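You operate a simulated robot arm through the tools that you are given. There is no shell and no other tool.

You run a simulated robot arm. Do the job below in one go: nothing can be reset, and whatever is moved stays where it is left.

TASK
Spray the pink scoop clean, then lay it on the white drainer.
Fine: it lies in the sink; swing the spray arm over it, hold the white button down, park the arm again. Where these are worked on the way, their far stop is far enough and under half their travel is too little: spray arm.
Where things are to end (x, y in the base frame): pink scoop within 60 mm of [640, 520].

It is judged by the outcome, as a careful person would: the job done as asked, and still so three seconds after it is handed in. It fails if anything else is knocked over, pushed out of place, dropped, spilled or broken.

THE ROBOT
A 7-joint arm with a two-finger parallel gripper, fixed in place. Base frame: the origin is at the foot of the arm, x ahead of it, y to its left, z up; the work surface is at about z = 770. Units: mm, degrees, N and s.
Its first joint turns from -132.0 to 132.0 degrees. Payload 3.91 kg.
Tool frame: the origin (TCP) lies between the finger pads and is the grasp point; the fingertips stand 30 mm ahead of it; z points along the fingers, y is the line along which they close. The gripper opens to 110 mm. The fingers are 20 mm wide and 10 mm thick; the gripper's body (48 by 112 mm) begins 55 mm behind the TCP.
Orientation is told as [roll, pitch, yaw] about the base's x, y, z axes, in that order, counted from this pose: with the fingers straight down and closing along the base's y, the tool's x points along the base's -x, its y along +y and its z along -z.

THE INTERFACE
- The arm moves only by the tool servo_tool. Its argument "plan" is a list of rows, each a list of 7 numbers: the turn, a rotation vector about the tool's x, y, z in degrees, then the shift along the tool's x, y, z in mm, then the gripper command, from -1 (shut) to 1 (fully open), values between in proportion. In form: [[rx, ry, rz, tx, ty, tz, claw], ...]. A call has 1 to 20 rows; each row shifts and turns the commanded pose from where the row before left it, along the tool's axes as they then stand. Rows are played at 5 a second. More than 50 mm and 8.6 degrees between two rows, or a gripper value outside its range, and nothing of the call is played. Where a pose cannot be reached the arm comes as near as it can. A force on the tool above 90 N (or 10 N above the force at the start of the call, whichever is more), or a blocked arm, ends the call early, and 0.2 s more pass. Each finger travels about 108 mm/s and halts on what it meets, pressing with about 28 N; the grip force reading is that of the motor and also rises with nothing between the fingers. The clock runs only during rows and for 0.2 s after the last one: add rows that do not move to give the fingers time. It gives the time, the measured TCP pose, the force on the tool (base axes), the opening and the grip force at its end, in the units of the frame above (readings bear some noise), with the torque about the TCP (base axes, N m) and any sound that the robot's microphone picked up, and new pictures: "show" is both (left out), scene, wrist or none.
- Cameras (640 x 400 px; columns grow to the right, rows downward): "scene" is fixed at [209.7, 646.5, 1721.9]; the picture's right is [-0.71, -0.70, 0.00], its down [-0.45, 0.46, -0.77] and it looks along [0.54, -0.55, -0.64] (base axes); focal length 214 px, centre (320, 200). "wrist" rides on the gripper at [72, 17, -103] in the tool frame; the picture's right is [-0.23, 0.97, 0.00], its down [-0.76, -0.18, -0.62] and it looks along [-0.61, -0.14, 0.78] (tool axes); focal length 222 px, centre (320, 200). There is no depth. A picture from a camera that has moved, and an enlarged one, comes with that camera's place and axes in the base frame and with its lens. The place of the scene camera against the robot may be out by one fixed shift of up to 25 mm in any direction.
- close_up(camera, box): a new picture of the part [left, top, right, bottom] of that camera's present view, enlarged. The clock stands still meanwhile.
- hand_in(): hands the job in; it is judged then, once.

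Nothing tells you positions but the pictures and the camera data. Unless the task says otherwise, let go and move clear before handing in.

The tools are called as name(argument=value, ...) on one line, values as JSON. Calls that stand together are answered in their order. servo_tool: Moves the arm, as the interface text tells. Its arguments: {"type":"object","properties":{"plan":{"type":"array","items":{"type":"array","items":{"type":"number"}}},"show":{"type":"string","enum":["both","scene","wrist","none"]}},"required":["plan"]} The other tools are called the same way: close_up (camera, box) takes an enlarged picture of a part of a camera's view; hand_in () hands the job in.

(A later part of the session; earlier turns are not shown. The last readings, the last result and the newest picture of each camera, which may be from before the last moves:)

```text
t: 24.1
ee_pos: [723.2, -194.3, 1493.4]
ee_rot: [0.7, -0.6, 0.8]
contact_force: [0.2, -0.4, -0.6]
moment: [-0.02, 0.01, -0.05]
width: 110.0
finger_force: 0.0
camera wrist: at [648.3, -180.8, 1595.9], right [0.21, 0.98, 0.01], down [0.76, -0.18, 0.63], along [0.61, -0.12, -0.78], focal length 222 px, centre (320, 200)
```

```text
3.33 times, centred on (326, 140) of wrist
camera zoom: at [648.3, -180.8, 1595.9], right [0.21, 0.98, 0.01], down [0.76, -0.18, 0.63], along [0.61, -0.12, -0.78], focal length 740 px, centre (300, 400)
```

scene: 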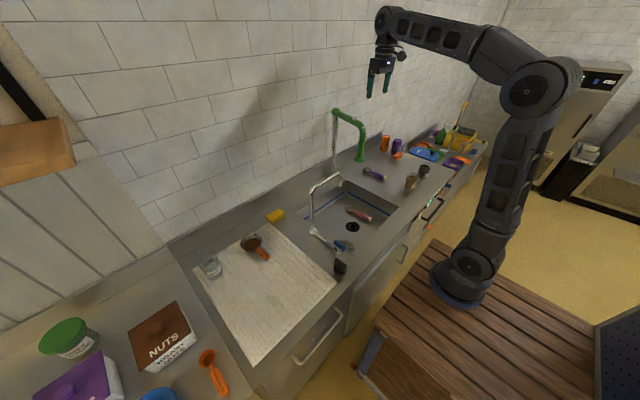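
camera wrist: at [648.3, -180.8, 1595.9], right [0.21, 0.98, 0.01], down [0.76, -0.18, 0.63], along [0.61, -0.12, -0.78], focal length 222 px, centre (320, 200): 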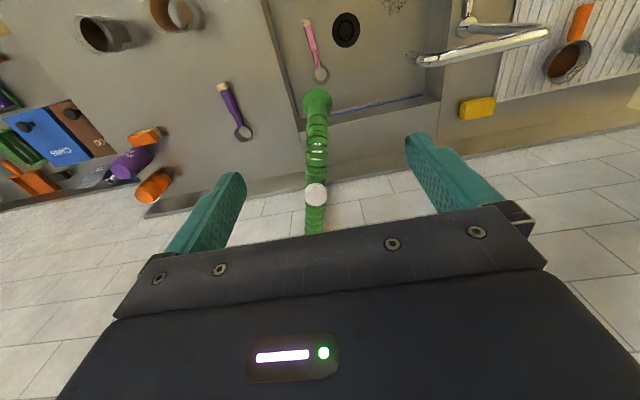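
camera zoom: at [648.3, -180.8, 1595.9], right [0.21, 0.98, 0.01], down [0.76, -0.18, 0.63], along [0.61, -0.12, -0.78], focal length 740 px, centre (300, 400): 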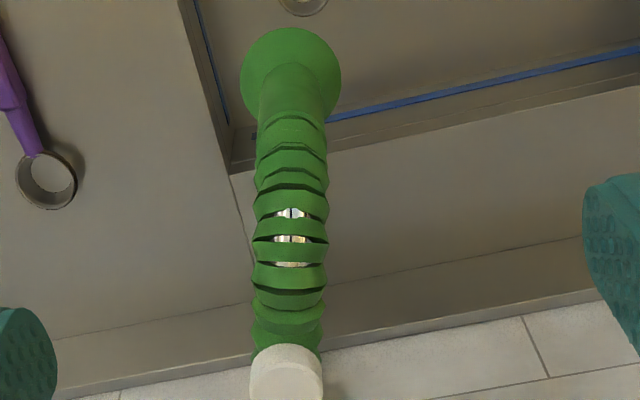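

The button shows clearly; one more enlargement for its exact centre.

close_up(camera="wrist", box=[284, 170, 348, 210])

close_up(camera="scene", box=[320, 95, 384, 135])

```text
10.00 times, centred on (316, 190) of wrist
camera zoom: at [648.3, -180.8, 1595.9], right [0.21, 0.98, 0.01], down [0.76, -0.18, 0.63], along [0.61, -0.12, -0.78], focal length 2221 px, centre (360, 300)
```

zoom: 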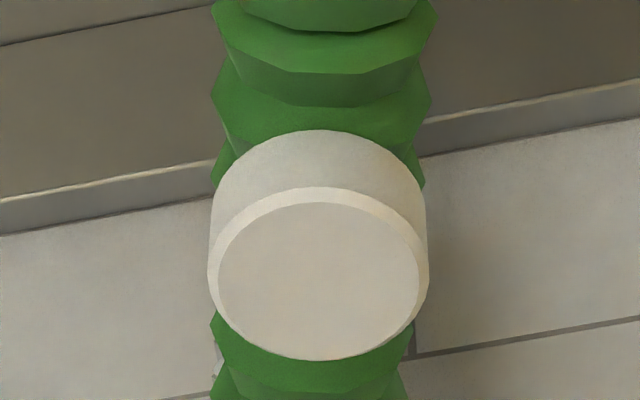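

```text
10.00 times, centred on (352, 115) of scene
camera zoom: at [209.7, 646.5, 1721.9], right [-0.71, -0.7, 0.0], down [-0.45, 0.46, -0.77], along [0.54, -0.55, -0.64], focal length 2145 px, centre (0, 1050)
```

zoom: 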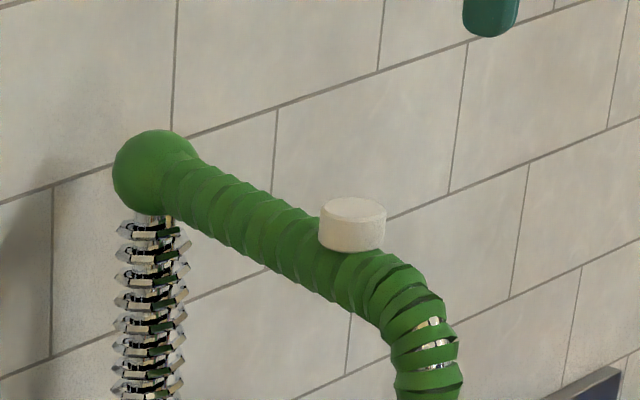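

The button top sits at about (840, -224.5, 1345) from both cameras. I move above it with the fingers shut.

servo_tool(plan=[[0, 0, 0, -39, -10.5, 21, -1], [0, 0, 0, -39, -10.5, 21, -1], [0, 0, 0, -39, -10.5, 21, -1], [0, 0, 0, 0, 0, 0, -1], [0, 0, 0, 0, 0, 0, -1]], show="both")

close_up(camera="scene", box=[310, 60, 406, 120])

```text
t: 25.3
ee_pos: [839.9, -226.4, 1427.8]
ee_rot: [0.7, -0.5, 0.7]
contact_force: [-0.7, -0.3, -0.6]
moment: [-0.01, 0.01, -0.01]
width: 0.0
finger_force: 27.9
camera wrist: at [765.6, -211.5, 1531.0], right [0.22, 0.98, 0.01], down [0.76, -0.18, 0.63], along [0.61, -0.12, -0.78], focal length 222 px, centre (320, 200)
```

scene: 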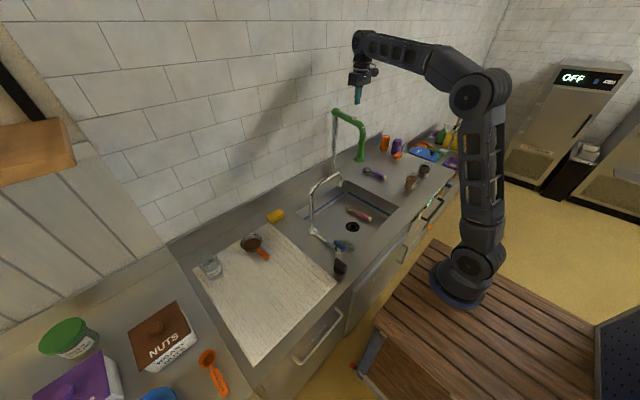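
wrist: 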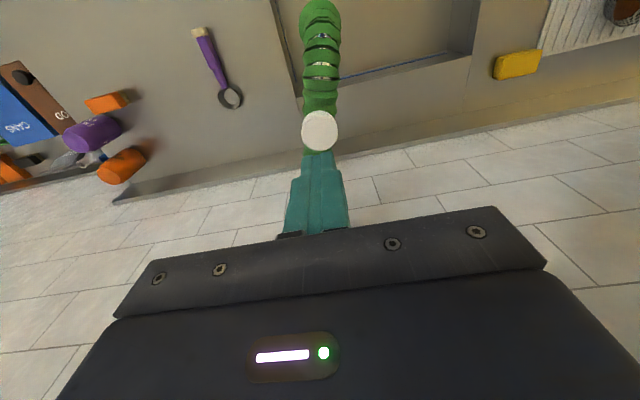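

```text
6.67 times, centred on (358, 90) of scene
camera zoom: at [209.7, 646.5, 1721.9], right [-0.71, -0.7, 0.0], down [-0.45, 0.46, -0.77], along [0.54, -0.55, -0.64], focal length 1430 px, centre (67, 933)
```

zoom: 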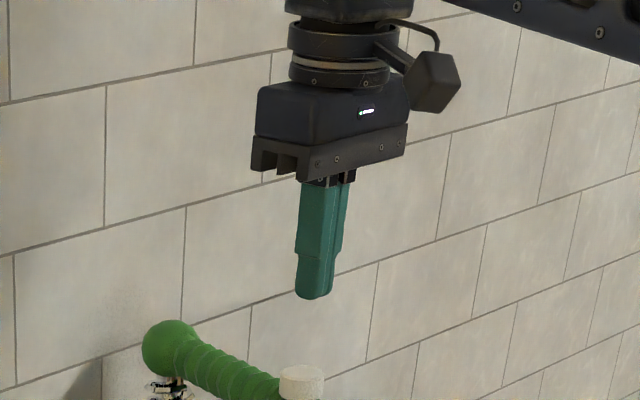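

The fingertips are right above the button. I descend to just over it.

servo_tool(plan=[[0, 0, 0, 0, 0, 20, -1], [0, 0, 0, 0, 0, 18, -1], [0, 0, 0, 0, 0, 8, -1], [0, 0, 0, 0, 0, 3, -1], [0, 0, 0, 0, 0, 0, -1]], show="scene")

close_up(camera="scene", box=[320, 80, 400, 130])

```text
t: 26.5
ee_pos: [840.8, -224.1, 1378.3]
ee_rot: [0.7, -0.5, 0.7]
contact_force: [0.2, 0.5, -0.8]
moment: [0.0, 0.03, -0.02]
width: 0.0
finger_force: 27.8
```

scene: 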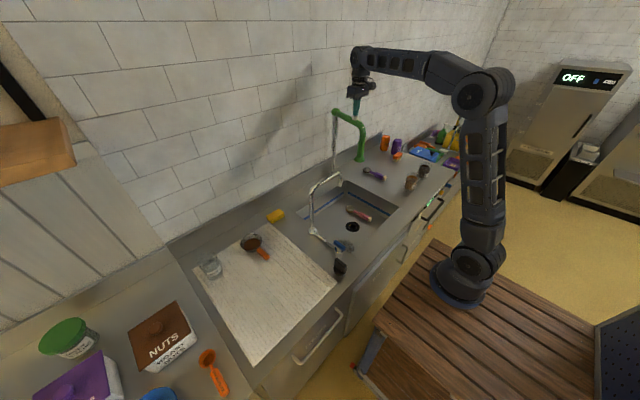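

```text
8.00 times, centred on (360, 105) of scene
camera zoom: at [209.7, 646.5, 1721.9], right [-0.71, -0.7, 0.0], down [-0.45, 0.46, -0.77], along [0.54, -0.55, -0.64], focal length 1716 px, centre (0, 960)
```

zoom: 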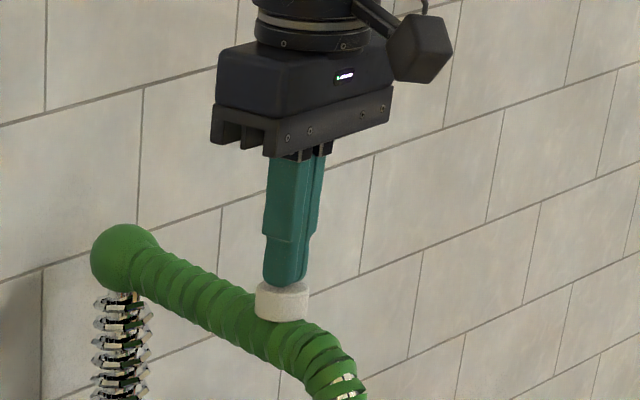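

The fingertips hover just above the button, aligned. Now I press in small steps.

servo_tool(plan=[[0, 0, 0, 0, 0, 2, -1], [0, 0, 0, 0, 0, 2, -1], [0, 0, 0, 0, 0, 2, -1], [0, 0, 0, 0, 0, 0, -1]], show="scene")

close_up(camera="scene", box=[320, 80, 400, 130])

close_up(camera="scene", box=[310, 150, 406, 210])

```text
t: 27.5
ee_pos: [840.4, -223.2, 1372.2]
ee_rot: [0.6, -0.5, 0.7]
contact_force: [-1.5, -0.1, 2.3]
moment: [-0.01, 0.01, -0.04]
width: 0.0
finger_force: 28.4
```

scene: 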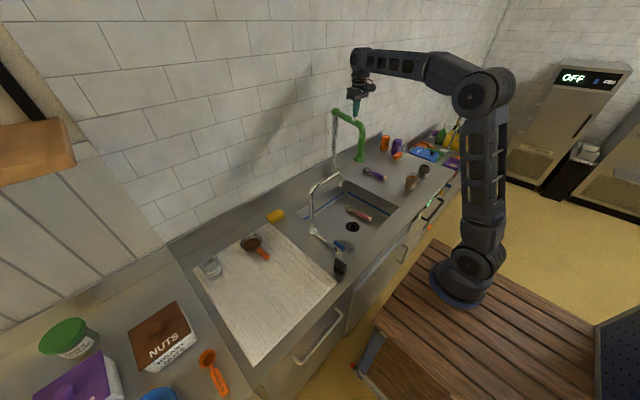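

```text
8.00 times, centred on (360, 105) of scene
camera zoom: at [209.7, 646.5, 1721.9], right [-0.71, -0.7, 0.0], down [-0.45, 0.46, -0.77], along [0.54, -0.55, -0.64], focal length 1716 px, centre (0, 960)
```

zoom: 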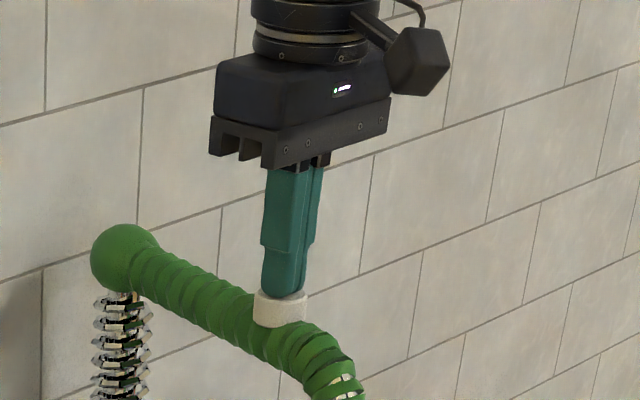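

```text
6.67 times, centred on (358, 180) of scene
camera zoom: at [209.7, 646.5, 1721.9], right [-0.71, -0.7, 0.0], down [-0.45, 0.46, -0.77], along [0.54, -0.55, -0.64], focal length 1430 px, centre (67, 333)
```

zoom: 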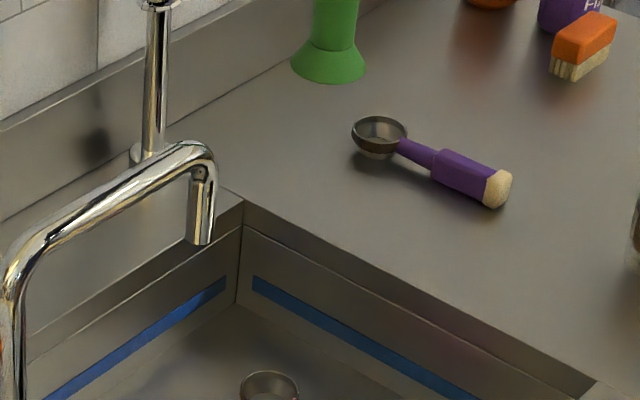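

Light contact begins (about 2 N). I press further, still in small steps.

servo_tool(plan=[[0, 0, 0, 0, 0, 2, -1], [0, 0, 0, 0, 0, 2, -1], [0, 0, 0, 0, 0, 0, -1]], show="scene")

close_up(camera="scene", box=[320, 80, 400, 130])

close_up(camera="scene", box=[310, 150, 406, 210])

```text
t: 28.3
ee_pos: [841.0, -223.7, 1368.4]
ee_rot: [0.7, -0.5, 0.8]
contact_force: [0.4, 0.7, 4.9]
moment: [-0.04, 0.08, -0.03]
width: 0.0
finger_force: 27.9
heard: click
```

scene: 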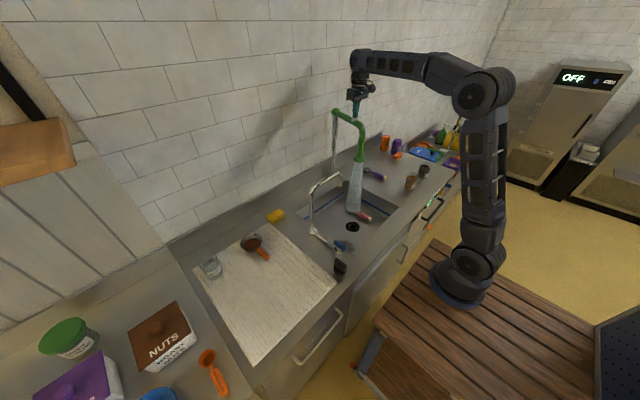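

```text
8.00 times, centred on (360, 105) of scene
camera zoom: at [209.7, 646.5, 1721.9], right [-0.71, -0.7, 0.0], down [-0.45, 0.46, -0.77], along [0.54, -0.55, -0.64], focal length 1716 px, centre (0, 960)
```

zoom: 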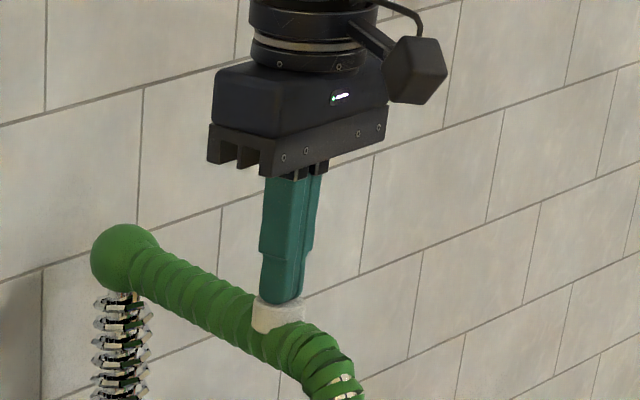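

```text
6.67 times, centred on (358, 180) of scene
camera zoom: at [209.7, 646.5, 1721.9], right [-0.71, -0.7, 0.0], down [-0.45, 0.46, -0.77], along [0.54, -0.55, -0.64], focal length 1430 px, centre (67, 333)
```

zoom: 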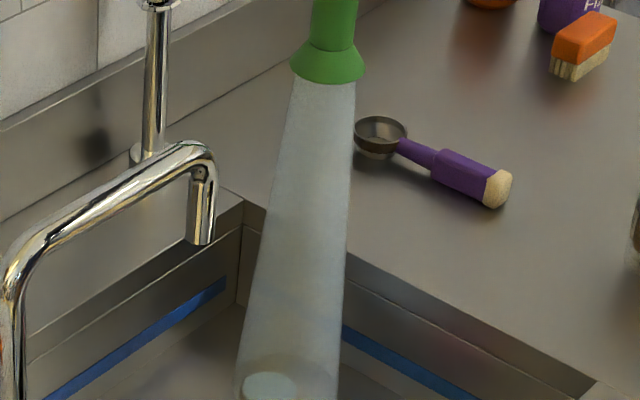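

A click, and water sprays from the bell onto the scoop. I press a touch more and hold for several seconds.

servo_tool(plan=[[0, 0, 0, 0, 0, 1, -1], [0, 0, 0, 0, 0, 0, -1], [0, 0, 0, 0, 0, 0, -1], [0, 0, 0, 0, 0, 0, -1], [0, 0, 0, 0, 0, 0, -1], [0, 0, 0, 0, 0, 0, -1], [0, 0, 0, 0, 0, 0, -1], [0, 0, 0, 0, 0, 0, -1], [0, 0, 0, 0, 0, 0, -1], [0, 0, 0, 0, 0, 0, -1], [0, 0, 0, 0, 0, 0, -1], [0, 0, 0, 0, 0, 0, -1], [0, 0, 0, 0, 0, 0, -1], [0, 0, 0, 0, 0, 0, -1], [0, 0, 0, 0, 0, 0, -1], [0, 0, 0, 0, 0, 0, -1], [0, 0, 0, 0, 0, 0, -1], [0, 0, 0, 0, 0, 0, -1], [0, 0, 0, 0, 0, 0, -1], [0, 0, 0, 0, 0, 0, -1]], show="both")

close_up(camera="scene", box=[310, 160, 406, 220])

```text
t: 32.5
ee_pos: [840.5, -223.1, 1366.9]
ee_rot: [0.7, -0.5, 0.7]
contact_force: [2.8, -1.0, 13.1]
moment: [-0.02, 0.0, 0.01]
width: 0.0
finger_force: 28.1
camera wrist: at [766.1, -208.2, 1470.3], right [0.21, 0.98, 0.01], down [0.76, -0.18, 0.63], along [0.62, -0.12, -0.78], focal length 222 px, centre (320, 200)
```

scene: 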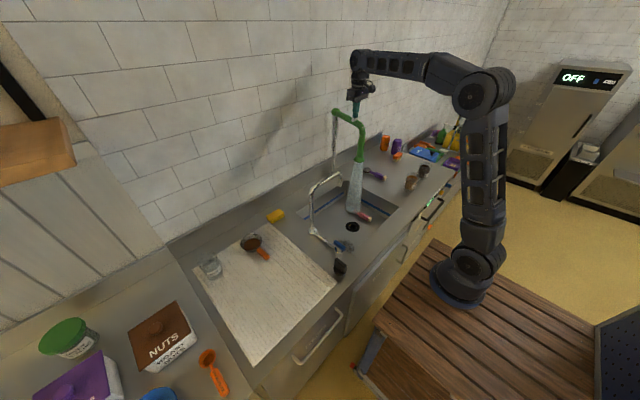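
wrist: 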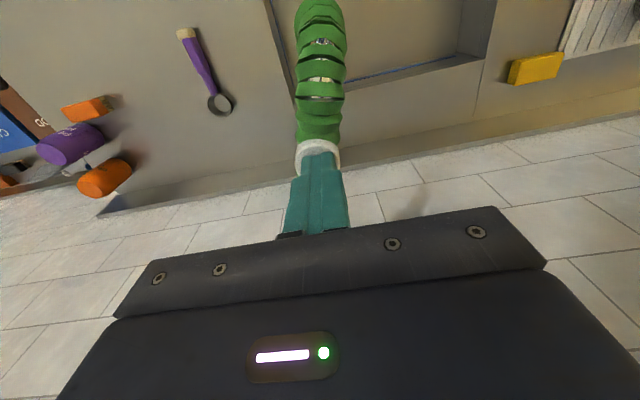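

```text
6.67 times, centred on (358, 190) of scene
camera zoom: at [209.7, 646.5, 1721.9], right [-0.71, -0.7, 0.0], down [-0.45, 0.46, -0.77], along [0.54, -0.55, -0.64], focal length 1430 px, centre (67, 267)
```

zoom: 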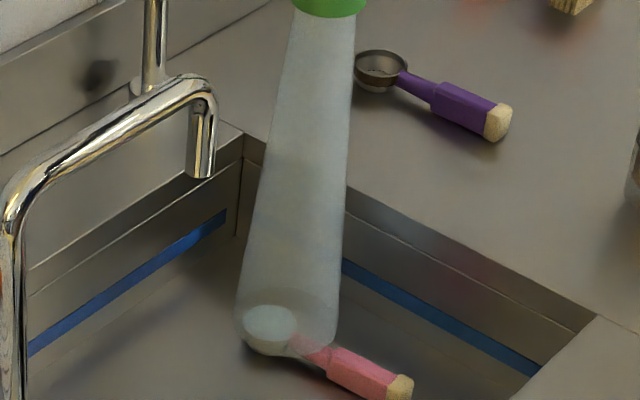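

The spray covers the scoop's bowl steadily. I hold a few seconds more, then lift off the button.

servo_tool(plan=[[0, 0, 0, 0, 0, 0, -1], [0, 0, 0, 0, 0, 0, -1], [0, 0, 0, 0, 0, 0, -1], [0, 0, 0, 0, 0, 0, -1], [0, 0, 0, 0, 0, 0, -1], [0, 0, 0, 0, 0, 0, -1], [0, 0, 0, 0, 0, 0, -1], [0, 0, 0, 0, 0, 0, -1], [0, 0, 0, 0, 0, 0, -1], [0, 0, 0, 0, 0, 0, -1], [0, 0, 0, 0, 0, 0, -1], [0, 0, 0, 0, 0, 0, -1], [0, 0, 0, 0, 0, 0, -1], [0, 0, 0, 0, 0, 0, -1], [0, 0, 0, 0, 0, 0, -1]], show="scene")

servo_tool(plan=[[0, 0, 0, 0, 0, -5, -1], [0, 0, 0, 0, 0, -15, -1], [0, 0, 0, 0, 0, -30, -1], [0, 0, 0, 0, 0, -40, -1], [0, 0, 0, 0, 0, 0, -1]], show="both")

close_up(camera="scene", box=[310, 160, 406, 220])

close_up(camera="scene", box=[310, 90, 406, 150])

```text
t: 35.7
ee_pos: [840.5, -223.2, 1367.3]
ee_rot: [0.8, -0.5, 0.7]
contact_force: [-0.1, -0.2, 12.6]
moment: [-0.03, 0.06, 0.03]
width: 0.0
finger_force: 28.0
```

scene: 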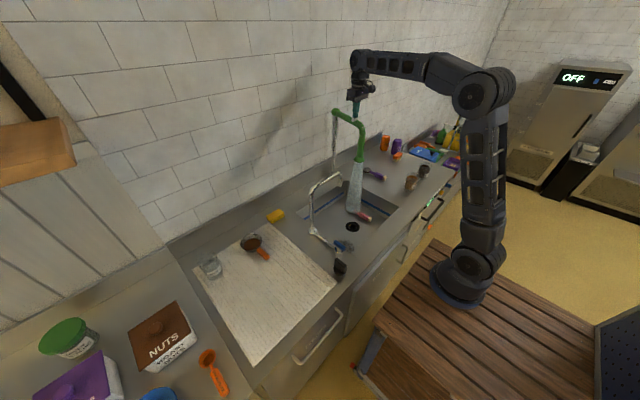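

```text
t: 36.9
ee_pos: [836.6, -225.4, 1456.0]
ee_rot: [0.7, -0.4, 0.8]
contact_force: [0.5, 1.2, 0.4]
moment: [0.0, -0.02, -0.06]
width: 0.0
finger_force: 28.3
camera wrist: at [762.6, -210.8, 1558.6], right [0.22, 0.98, 0.01], down [0.76, -0.18, 0.63], along [0.61, -0.12, -0.78], focal length 222 px, centre (320, 200)
```

scene: 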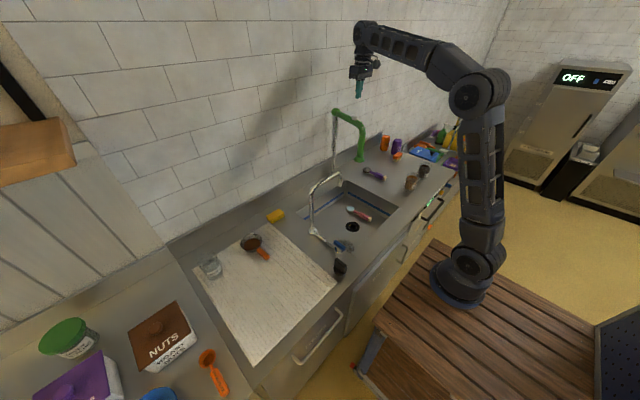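
wrist: 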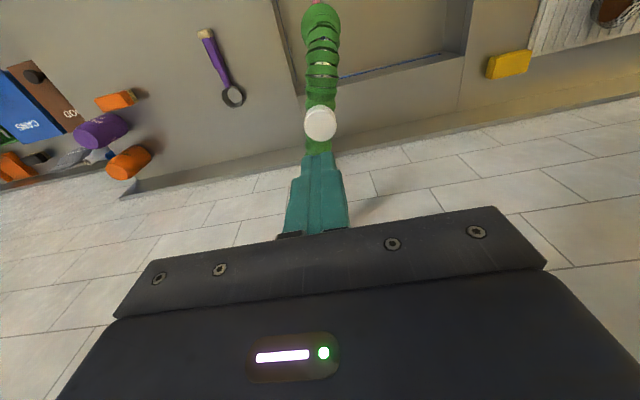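

```text
6.67 times, centred on (358, 190) of scene
camera zoom: at [209.7, 646.5, 1721.9], right [-0.71, -0.7, 0.0], down [-0.45, 0.46, -0.77], along [0.54, -0.55, -0.64], focal length 1430 px, centre (67, 267)
```

zoom: 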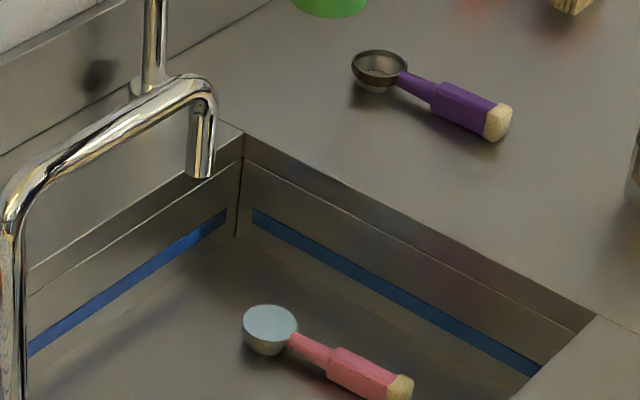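

```text
6.67 times, centred on (358, 120) of scene
camera zoom: at [209.7, 646.5, 1721.9], right [-0.71, -0.7, 0.0], down [-0.45, 0.46, -0.77], along [0.54, -0.55, -0.64], focal length 1430 px, centre (67, 733)
```

zoom: 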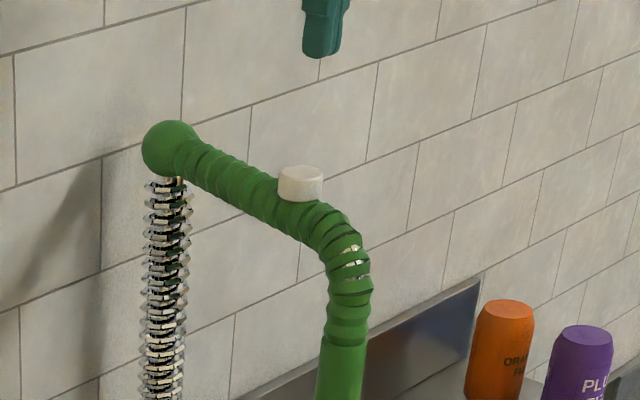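

The spray has stopped and the bowl looks rinsed. The bell hangs over the scoop, so I park the arm first, retracing the same moves to cage the hanging tube.

servo_tool(plan=[[0, 0, 0, 38, 10.5, -12.5, -1], [0, 0, 0, 38, 10.5, -12.5, 0], [0, 0, 0, 38, 10.5, -12.5, 0.3], [0, 0, 0, 20, 28, 0, 0.3], [0, 0, 0, 20, 28, 0, 0.3], [0, 0, 0, 20, 28, 0, 0.3], [0, 0, 7.5, 0, 0, 25, 0.3], [0, 0, 7.5, 0, 0, 25, 0.3], [0, 0, 7.5, 0, 0, 25, 0.3], [0, 0, 7.5, 0, 0, 25, 0.3], [0, 0, 7.5, 0, 0, 25, 0.3], [0, 0, 7.5, 0, 0, 25, 0.3], [0, -7.63, 0, 0, 0, 0, 0.3], [0, -7.63, 0, 0, 0, 0, 0.3], [0, -7.63, 0, 0, 0, 0, 0.3], [0, -7.63, 0, 0, 0, 0, 0.3], [0, -7.63, 0, 0, 0, 0, 0.3], [0, -7.63, 0, 0, 0, 0, 0.3], [0, -7.63, 0, 0, 0, 0, 0.3], [0, 0, 0, 0, 0, 0, 0.3]], show="both")

close_up(camera="scene", box=[330, 190, 394, 230])

```text
t: 41.1
ee_pos: [666.6, -110.1, 1345.0]
ee_rot: [1.5, -53.3, -45.5]
contact_force: [-0.3, -0.1, 0.1]
moment: [0.0, 0.0, -0.02]
width: 71.5
finger_force: 0.0
camera wrist: at [586.1, -10.2, 1348.6], right [0.78, 0.6, 0.2], down [-0.17, -0.11, 0.98], along [0.61, -0.79, 0.02], focal length 222 px, centre (320, 200)
```

scene: 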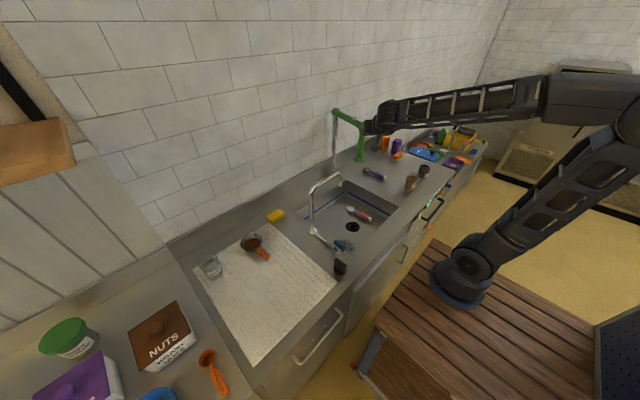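
wrist: 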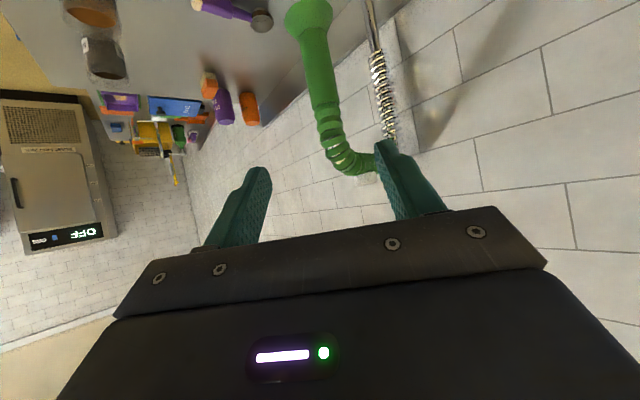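

```text
10.00 times, centred on (362, 210) of scene
camera zoom: at [209.7, 646.5, 1721.9], right [-0.71, -0.7, 0.0], down [-0.45, 0.46, -0.77], along [0.54, -0.55, -0.64], focal length 2145 px, centre (-100, 100)
```

zoom: 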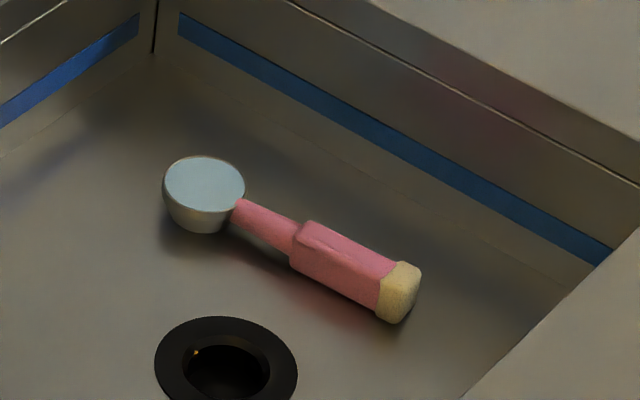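

The bowl now holds some rinse water, so I'll keep the scoop level when carrying it. First I re-enter around the hanging tube and close the loose cage.

servo_tool(plan=[[0, 0, 0, 0, 9, 35, 0.3], [0, 0, 0, 0, 0, 38, 0.3], [0, 0, 0, 0, 0, 40, 0.3], [0, 0, 0, 0, 0, 35, 0.3], [0, 0, 0, 0, 0, 28, 0.3], [0, 0, 0, 0, 0, 0, 0.3]], show="both")

```text
t: 42.5
ee_pos: [772.1, -200.8, 1239.8]
ee_rot: [1.4, -53.3, -45.4]
contact_force: [0.0, 0.1, -1.1]
moment: [-0.03, -0.01, 0.0]
width: 71.4
finger_force: 0.2
camera wrist: at [693.1, -100.4, 1244.4], right [0.78, 0.6, 0.2], down [-0.17, -0.11, 0.98], along [0.61, -0.79, 0.02], focal length 222 px, centre (320, 200)
```

scene: 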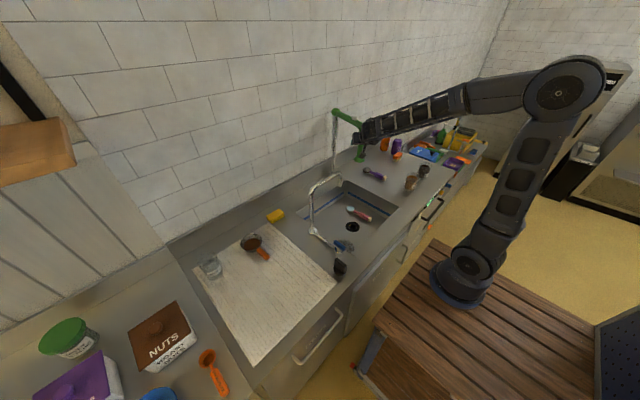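
wrist: 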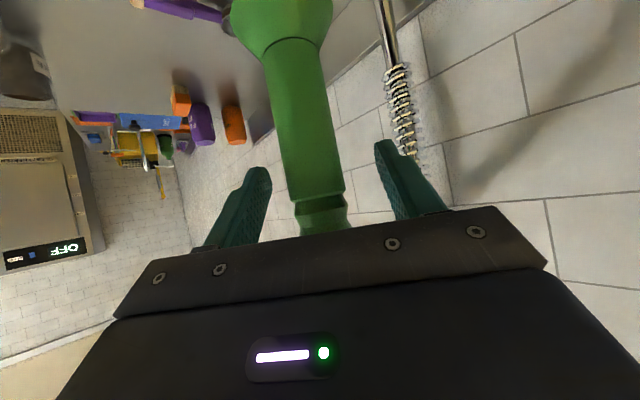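

The tube is centred in the fingers. I close the cage and swing the arm back toward the wall, first to about 35°.

servo_tool(plan=[[0, 0, 0, 0, 0, 0, -0.2], [0, 0, 0, 0, 0, 0, -0.2], [0, 0, 0, 5.8, 18.4, -7.7, -0.2], [0, 0, 0, 4.8, 19.2, -6.4, -0.2], [0, 0, 0, 3.8, 19.8, -5.0, -0.2], [0, 0, 0, 2.7, 20.3, -3.6, -0.2], [0, 0, 0, 1.6, 20.6, -2.2, -0.2], [0, 0, 0, 0.5, 20.8, -0.7, -0.2], [0, 0, 0, -0.5, 20.8, 0.7, -0.2], [0, 0, 0, -1.6, 20.6, 2.2, -0.2], [0, 0, 0, 0, 0, 0, -0.2]], show="both")

```text
t: 44.9
ee_pos: [865.1, -66.5, 1242.8]
ee_rot: [1.4, -53.4, -45.5]
contact_force: [-1.0, -0.2, 1.0]
moment: [-0.03, -0.04, 0.01]
width: 43.8
finger_force: 0.0
camera wrist: at [786.3, 33.8, 1246.8], right [0.78, 0.6, 0.2], down [-0.17, -0.11, 0.98], along [0.61, -0.79, 0.02], focal length 222 px, centre (320, 200)
```

scene: 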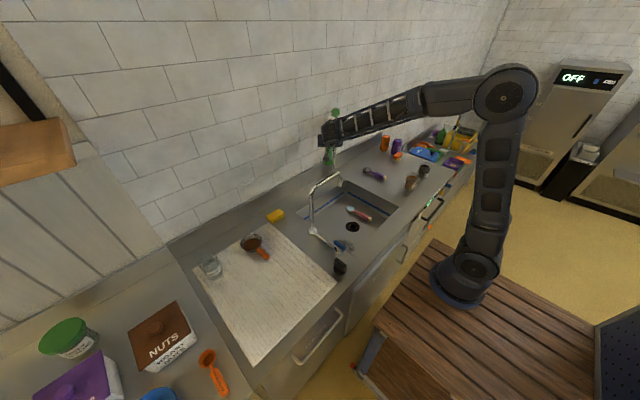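
wrist: 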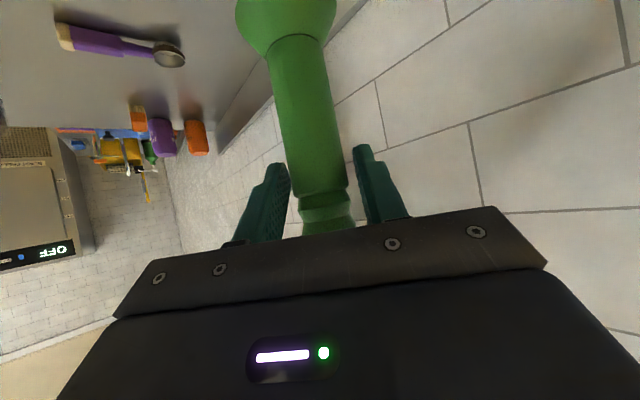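

The arm follows back smoothly. I continue to about 10°.

servo_tool(plan=[[0, 0, 0, -2.7, 20.3, 3.6, -0.2], [0, 0, 0, -3.8, 19.8, 5.0, -0.2], [0, 0, 0, -4.8, 19.2, 6.4, -0.2], [0, 0, 0, -5.8, 18.4, 7.7, -0.2], [0, 0, 0, -6.7, 17.5, 8.9, -0.2], [0, 0, 0, 0, 0, 0, -0.2]], show="both")

```text
t: 46.3
ee_pos: [963.0, -26.7, 1240.5]
ee_rot: [1.4, -53.3, -45.4]
contact_force: [0.6, 0.2, 0.2]
moment: [0.0, -0.01, 0.0]
width: 43.9
finger_force: 0.1
camera wrist: at [883.6, 73.4, 1245.6], right [0.78, 0.6, 0.2], down [-0.17, -0.11, 0.98], along [0.61, -0.79, 0.02], focal length 222 px, centre (320, 200)
```

scene: 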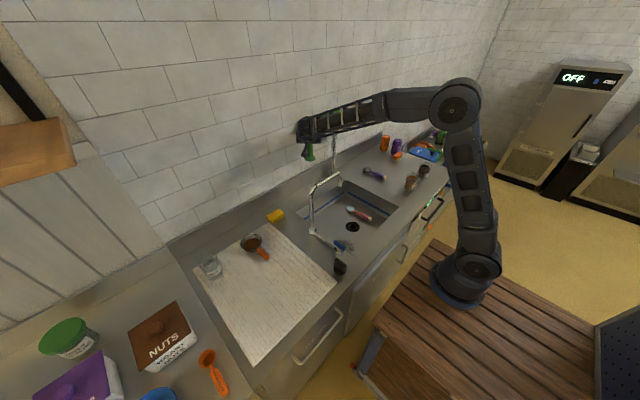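
wrist: 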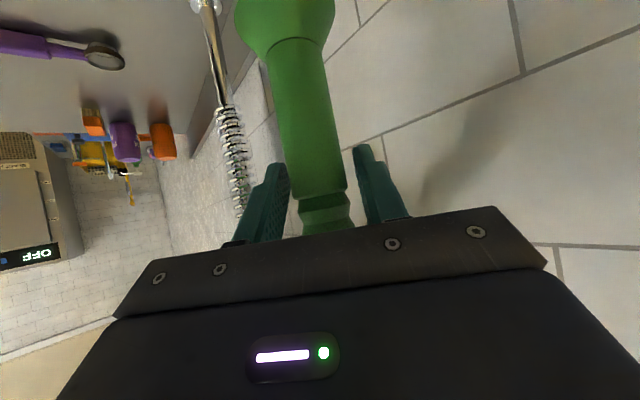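

Nearly home. I finish the last degrees in smaller steps toward the parked stop.

servo_tool(plan=[[0, 0, 0, -3.8, 8.2, 5.0, -0.2], [0, 0, 0, -3.8, 8.2, 5.0, -0.2], [0, 0, 0, -4.2, 7.6, 5.6, -0.2], [0, 0, 0, -4.2, 7.6, 5.6, -0.2], [0, 0, 0, 0, 0, 0, -0.2]], show="both")

close_up(camera="scene", box=[260, 90, 420, 190])

```text
t: 47.5
ee_pos: [1001.3, -21.6, 1242.9]
ee_rot: [1.5, -53.3, -45.3]
contact_force: [0.5, -0.2, 0.0]
moment: [0.01, 0.02, 0.02]
width: 44.0
finger_force: 0.1
camera wrist: at [922.3, 78.3, 1247.0], right [0.78, 0.6, 0.2], down [-0.17, -0.11, 0.98], along [0.61, -0.79, 0.02], focal length 222 px, centre (320, 200)
```

scene: 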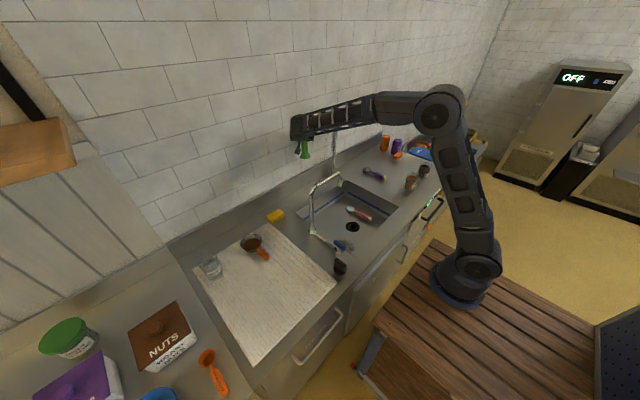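
wrist: 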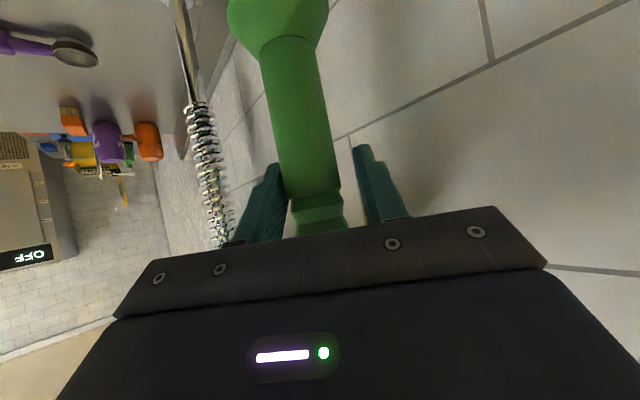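

```text
4.00 times, centred on (340, 140) of scene
camera zoom: at [209.7, 646.5, 1721.9], right [-0.71, -0.7, 0.0], down [-0.45, 0.46, -0.77], along [0.54, -0.55, -0.64], focal length 858 px, centre (240, 440)
```

zoom: 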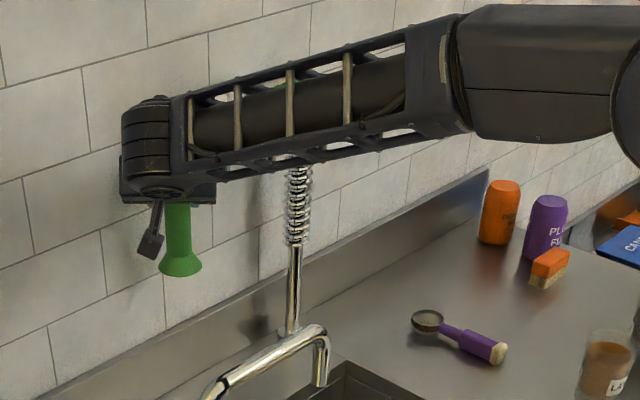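

The bell is almost exactly where it began. I nudge a little further until it meets the parked stop.

servo_tool(plan=[[0, 0, 0, -1.3, 2.1, 1.7, -0.2], [0, 0, 0, -1.3, 2.1, 1.7, -0.2], [0, 0, 0, 0, 0, 0, -0.2]], show="scene")

close_up(camera="scene", box=[260, 90, 420, 190])

```text
t: 48.3
ee_pos: [1007.5, -21.5, 1242.6]
ee_rot: [1.3, -53.3, -45.4]
contact_force: [-5.4, -1.7, 0.4]
moment: [-0.05, 0.1, -0.1]
width: 47.3
finger_force: 3.4
```

scene: 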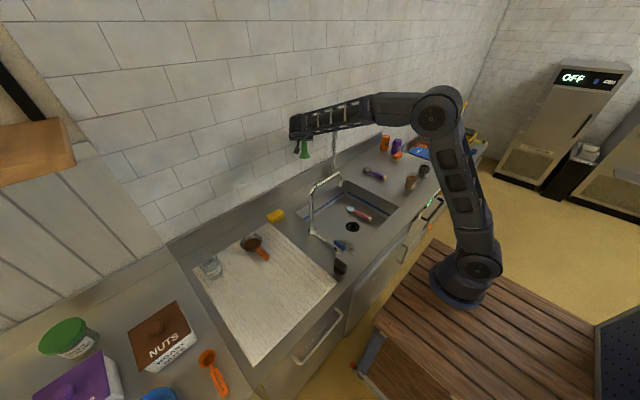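

```text
4.00 times, centred on (340, 140) of scene
camera zoom: at [209.7, 646.5, 1721.9], right [-0.71, -0.7, 0.0], down [-0.45, 0.46, -0.77], along [0.54, -0.55, -0.64], focal length 858 px, centre (240, 440)
```

zoom: 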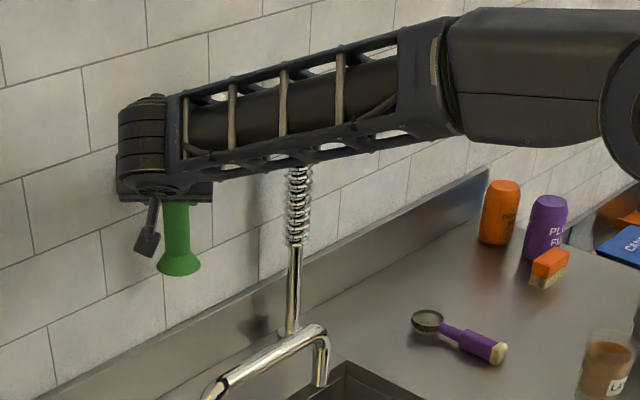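

The force and the finger reading show the arm is against its parked stop. I open, back out, and turn the tool to point down away from everything.

servo_tool(plan=[[0, 0, 0, 0, 0, 0, 0.3], [0, 0, 0, 0, 0, 0, 0.3], [0, 0, 0, 0, 0, -30, 0.3], [0, 0, 0, 0, 0, -40, 0.3], [0, 0, 0, 0, 0, -40, 0.3], [0, 0, 0, 0, 0, -40, 0.3], [0, 0, 0, 3.5, -23.6, -26.9, 0.3], [0, 0, 0, 3.5, -23.6, -26.9, 0.3], [0, 0, 0, 3.5, -23.6, -26.9, 0.3], [0, 7.62, 0, 0, 0, 0, 0.3], [0, 7.62, 0, 0, 0, 0, 0.3], [0, 7.62, 0, 0, 0, 0, 0.3], [0, 7.62, 0, 0, 0, 0, 0.3], [0, 7.62, 0, 0, 0, 0, 0.3], [0, 7.62, 0, 0, 0, 0, 0.3], [0, 7.62, 0, 0, 0, 0, 0.3], [0, 0, 0, 0, 0, 0, 0.3]], show="both")

close_up(camera="scene", box=[260, 90, 420, 190])

```text
t: 51.9
ee_pos: [818.9, 61.2, 1371.3]
ee_rot: [0.9, 0.2, -44.3]
contact_force: [-0.4, 0.9, -0.5]
moment: [0.0, -0.02, -0.01]
width: 71.4
finger_force: 0.0
camera wrist: at [778.1, 122.0, 1475.8], right [0.84, 0.54, 0.01], down [0.42, -0.67, 0.62], along [0.34, -0.52, -0.79], focal length 222 px, centre (320, 200)
```

scene: 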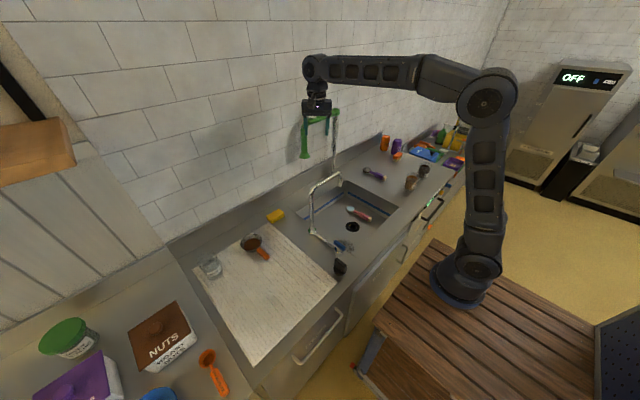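
wrist: 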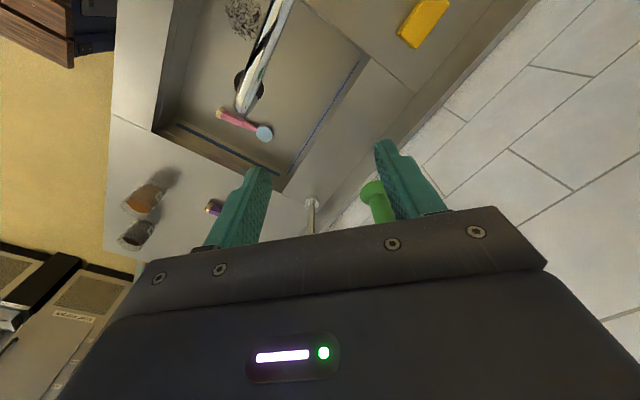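

```text
4.00 times, centred on (340, 140) of scene
camera zoom: at [209.7, 646.5, 1721.9], right [-0.71, -0.7, 0.0], down [-0.45, 0.46, -0.77], along [0.54, -0.55, -0.64], focal length 858 px, centre (240, 440)
```

zoom: 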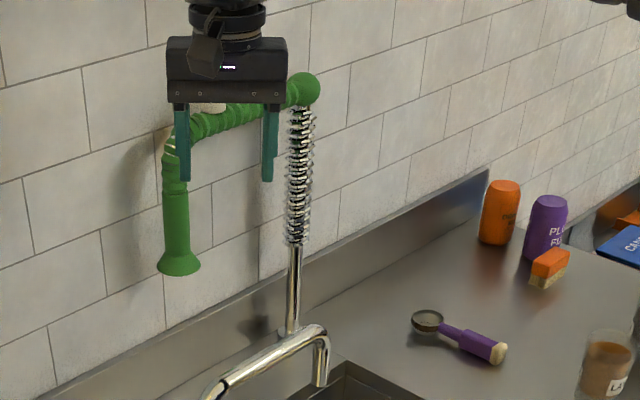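

The spray arm is parked exactly as at first. Now I turn the tool to square with the scoop's handle and move over the sink.

servo_tool(plan=[[0, 0, -8.27, 0, 0, 0, 0.3], [0, 0, -8.27, 0, 0, 0, 0.3], [0, 0, -8.27, 0, 0, 0, 0.3], [0, 0, -8.27, 0, 0, 0, 0.3], [0, 0, -8.27, 0, 0, 0, 0.3], [0, 0, -8.27, 0, 0, 0, 0.3], [0, 0, 0, 24.3, -41.8, 0, 0.3], [0, 0, 0, 24.3, -41.8, 0, 0.3], [0, 0, 0, 24.3, -41.8, 0, 0.3], [0, 0, 0, 24.3, -41.8, 0, 0.3], [0, 0, 0, 24.3, -41.8, 0, 0.3], [0, 0, 0, 24.3, -41.8, 0, 0.3], [0, 0, 0, 0, 0, 45, 0.3], [0, 0, 0, 0, 0, 45, 0.3], [0, 0, 0, 0, 0, 45, 0.3], [0, 0, 0, 0, 0, 45, 0.3], [0, 0, 0, 0, 0, 45, 0.3], [0, 0, 0, 0, 0, 45, 0.3], [0, 0, 0, 0, 0, 0, 0.3]], show="both")

close_up(camera="wrist", box=[240, 20, 400, 120])

```text
t: 55.9
ee_pos: [697.5, -198.8, 1101.0]
ee_rot: [0.6, -0.7, 5.3]
contact_force: [0.2, -0.1, -0.4]
moment: [-0.02, 0.03, -0.02]
width: 71.6
finger_force: 0.0
camera wrist: at [622.6, -189.5, 1204.6], right [0.14, 0.99, 0.01], down [0.77, -0.11, 0.63], along [0.62, -0.08, -0.78], focal length 222 px, centre (320, 200)
```

scene: 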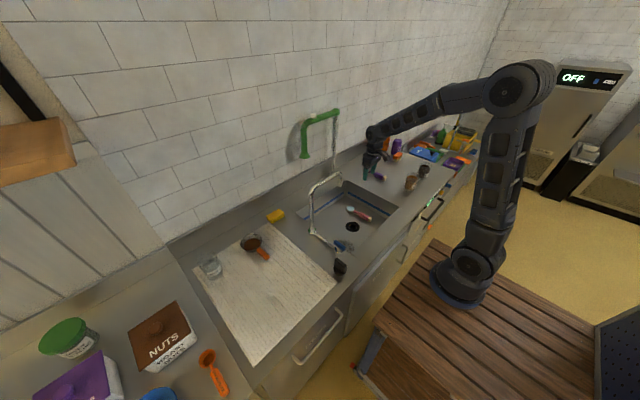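
wrist: 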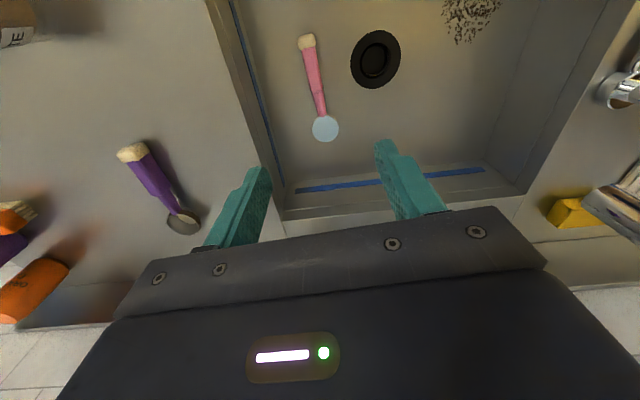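

```text
4.00 times, centred on (320, 70) of wrist
camera zoom: at [622.6, -189.5, 1204.6], right [0.14, 0.99, 0.01], down [0.77, -0.11, 0.63], along [0.62, -0.08, -0.78], focal length 888 px, centre (320, 720)
```

zoom: 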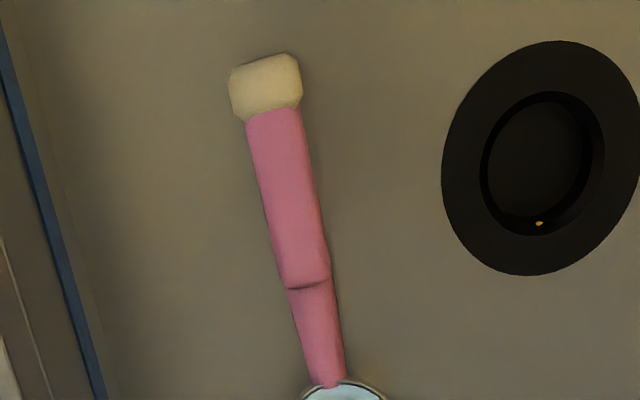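

The spray arm is parked and the handle lies below, its grip centred near (690, -205). I shift to it and descend toward the sink floor.

servo_tool(plan=[[0, 0, 0, 6, -5.8, 0, 0.3], [0, 0, 0, 0, 0, 45, 0.3], [0, 0, 0, 0, 0, 45, 0.3], [0, 0, 0, 0, 0, 45, 0.3], [0, 0, 0, 0, 0, 45, 0.3], [0, 0, 0, 0, 0, 0, 0.3]], show="both")

close_up(camera="wrist", box=[240, 60, 400, 160])

```text
t: 57.3
ee_pos: [696.5, -203.9, 918.5]
ee_rot: [0.5, -0.5, 5.4]
contact_force: [0.6, -0.2, 0.3]
moment: [-0.02, 0.0, 0.01]
width: 71.4
finger_force: 0.0
camera wrist: at [621.9, -195.7, 1021.2], right [0.14, 0.99, 0.01], down [0.77, -0.11, 0.63], along [0.62, -0.08, -0.78], focal length 222 px, centre (320, 200)
```

scene: 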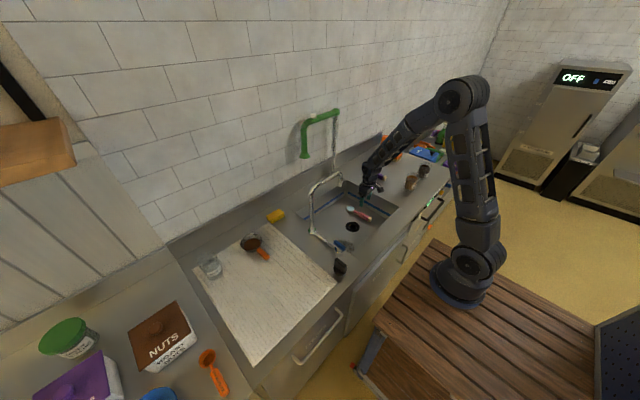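
wrist: 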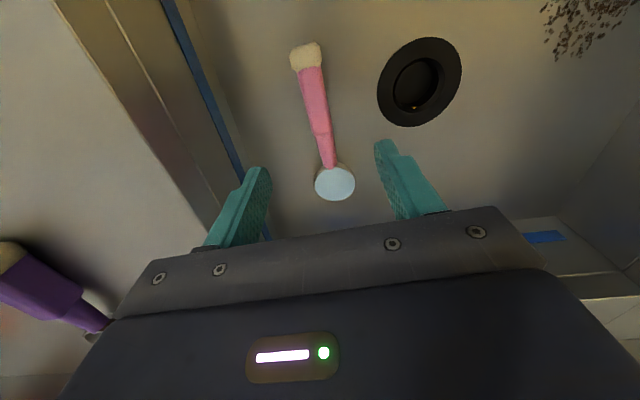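

```text
4.00 times, centred on (320, 110) of wrist
camera zoom: at [621.9, -195.7, 1021.2], right [0.14, 0.99, 0.01], down [0.77, -0.11, 0.63], along [0.62, -0.08, -0.78], focal length 888 px, centre (320, 560)
```

zoom: 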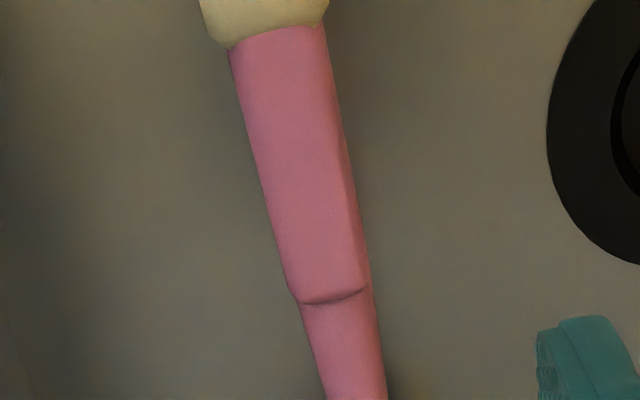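

The handle runs between the open fingers. I descend to just above the sink floor.

servo_tool(plan=[[0, 0, 0, 0, -2, 40, 0.3], [0, 0, 0, 0, 0, 35, 0.3], [0, 0, 0, 0, 0, 20, 0.3], [0, 0, 0, 0, 0, 10, 0.3], [0, 0, 0, 0, 0, 0, 0.3]], show="both")

close_up(camera="scene", box=[330, 170, 410, 220])

```text
t: 58.5
ee_pos: [698.8, -206.4, 813.9]
ee_rot: [0.5, -0.6, 5.4]
contact_force: [-1.2, -0.3, 1.0]
moment: [0.01, 0.03, -0.01]
width: 71.4
finger_force: 0.0
camera wrist: at [622.8, -197.1, 917.0], right [0.14, 0.99, 0.01], down [0.77, -0.11, 0.63], along [0.62, -0.08, -0.78], focal length 222 px, centre (320, 200)
```

scene: 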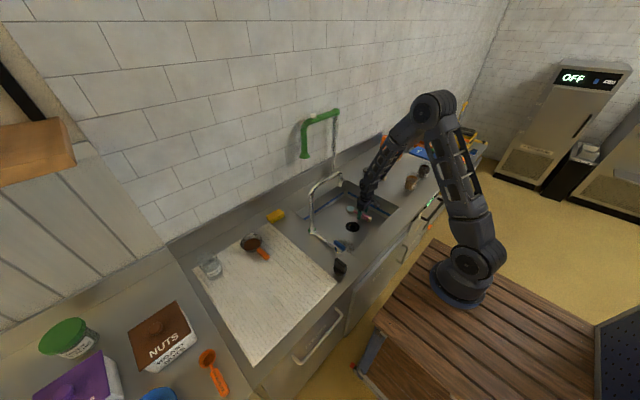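
wrist: 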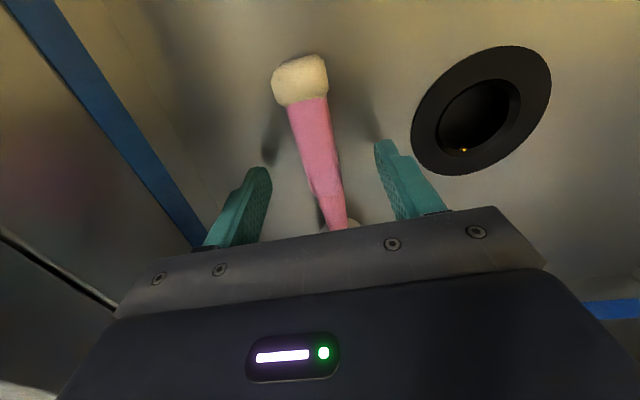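

```text
8.00 times, centred on (370, 195) of scene
camera zoom: at [209.7, 646.5, 1721.9], right [-0.71, -0.7, 0.0], down [-0.45, 0.46, -0.77], along [0.54, -0.55, -0.64], focal length 1716 px, centre (-80, 240)
```

zoom: 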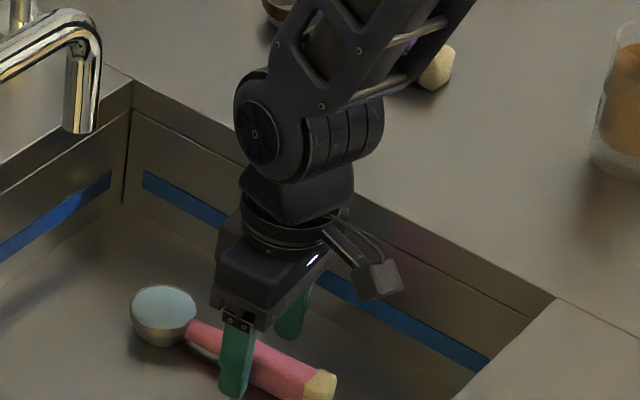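

The fingers straddle the thick grip. I go down a few millimetres more, watching the force, then close gently.

servo_tool(plan=[[0, 0, 0, 0, 0, 4, 0.3], [0, 0, 0, 0, 0, 4, 0.3], [0, 0, 0, 0, 0, 0, 0.3]], show="wrist")

```text
t: 59.3
ee_pos: [698.8, -205.9, 805.1]
ee_rot: [0.5, -0.6, 5.3]
contact_force: [0.1, -0.8, 0.0]
moment: [-0.02, -0.01, 0.04]
width: 71.6
finger_force: 0.0
camera wrist: at [623.5, -196.6, 908.4], right [0.14, 0.99, 0.01], down [0.77, -0.11, 0.63], along [0.62, -0.08, -0.78], focal length 222 px, centre (320, 200)
```

wrist: 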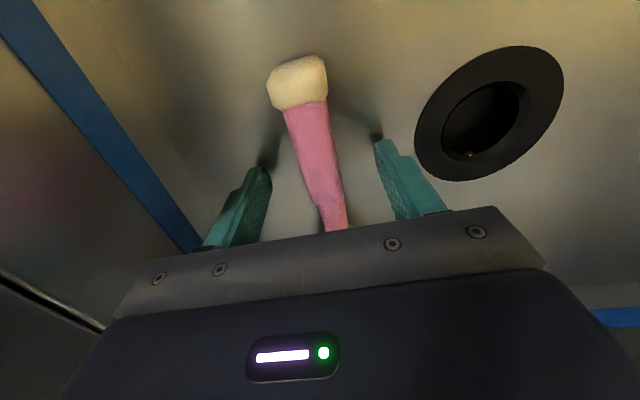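

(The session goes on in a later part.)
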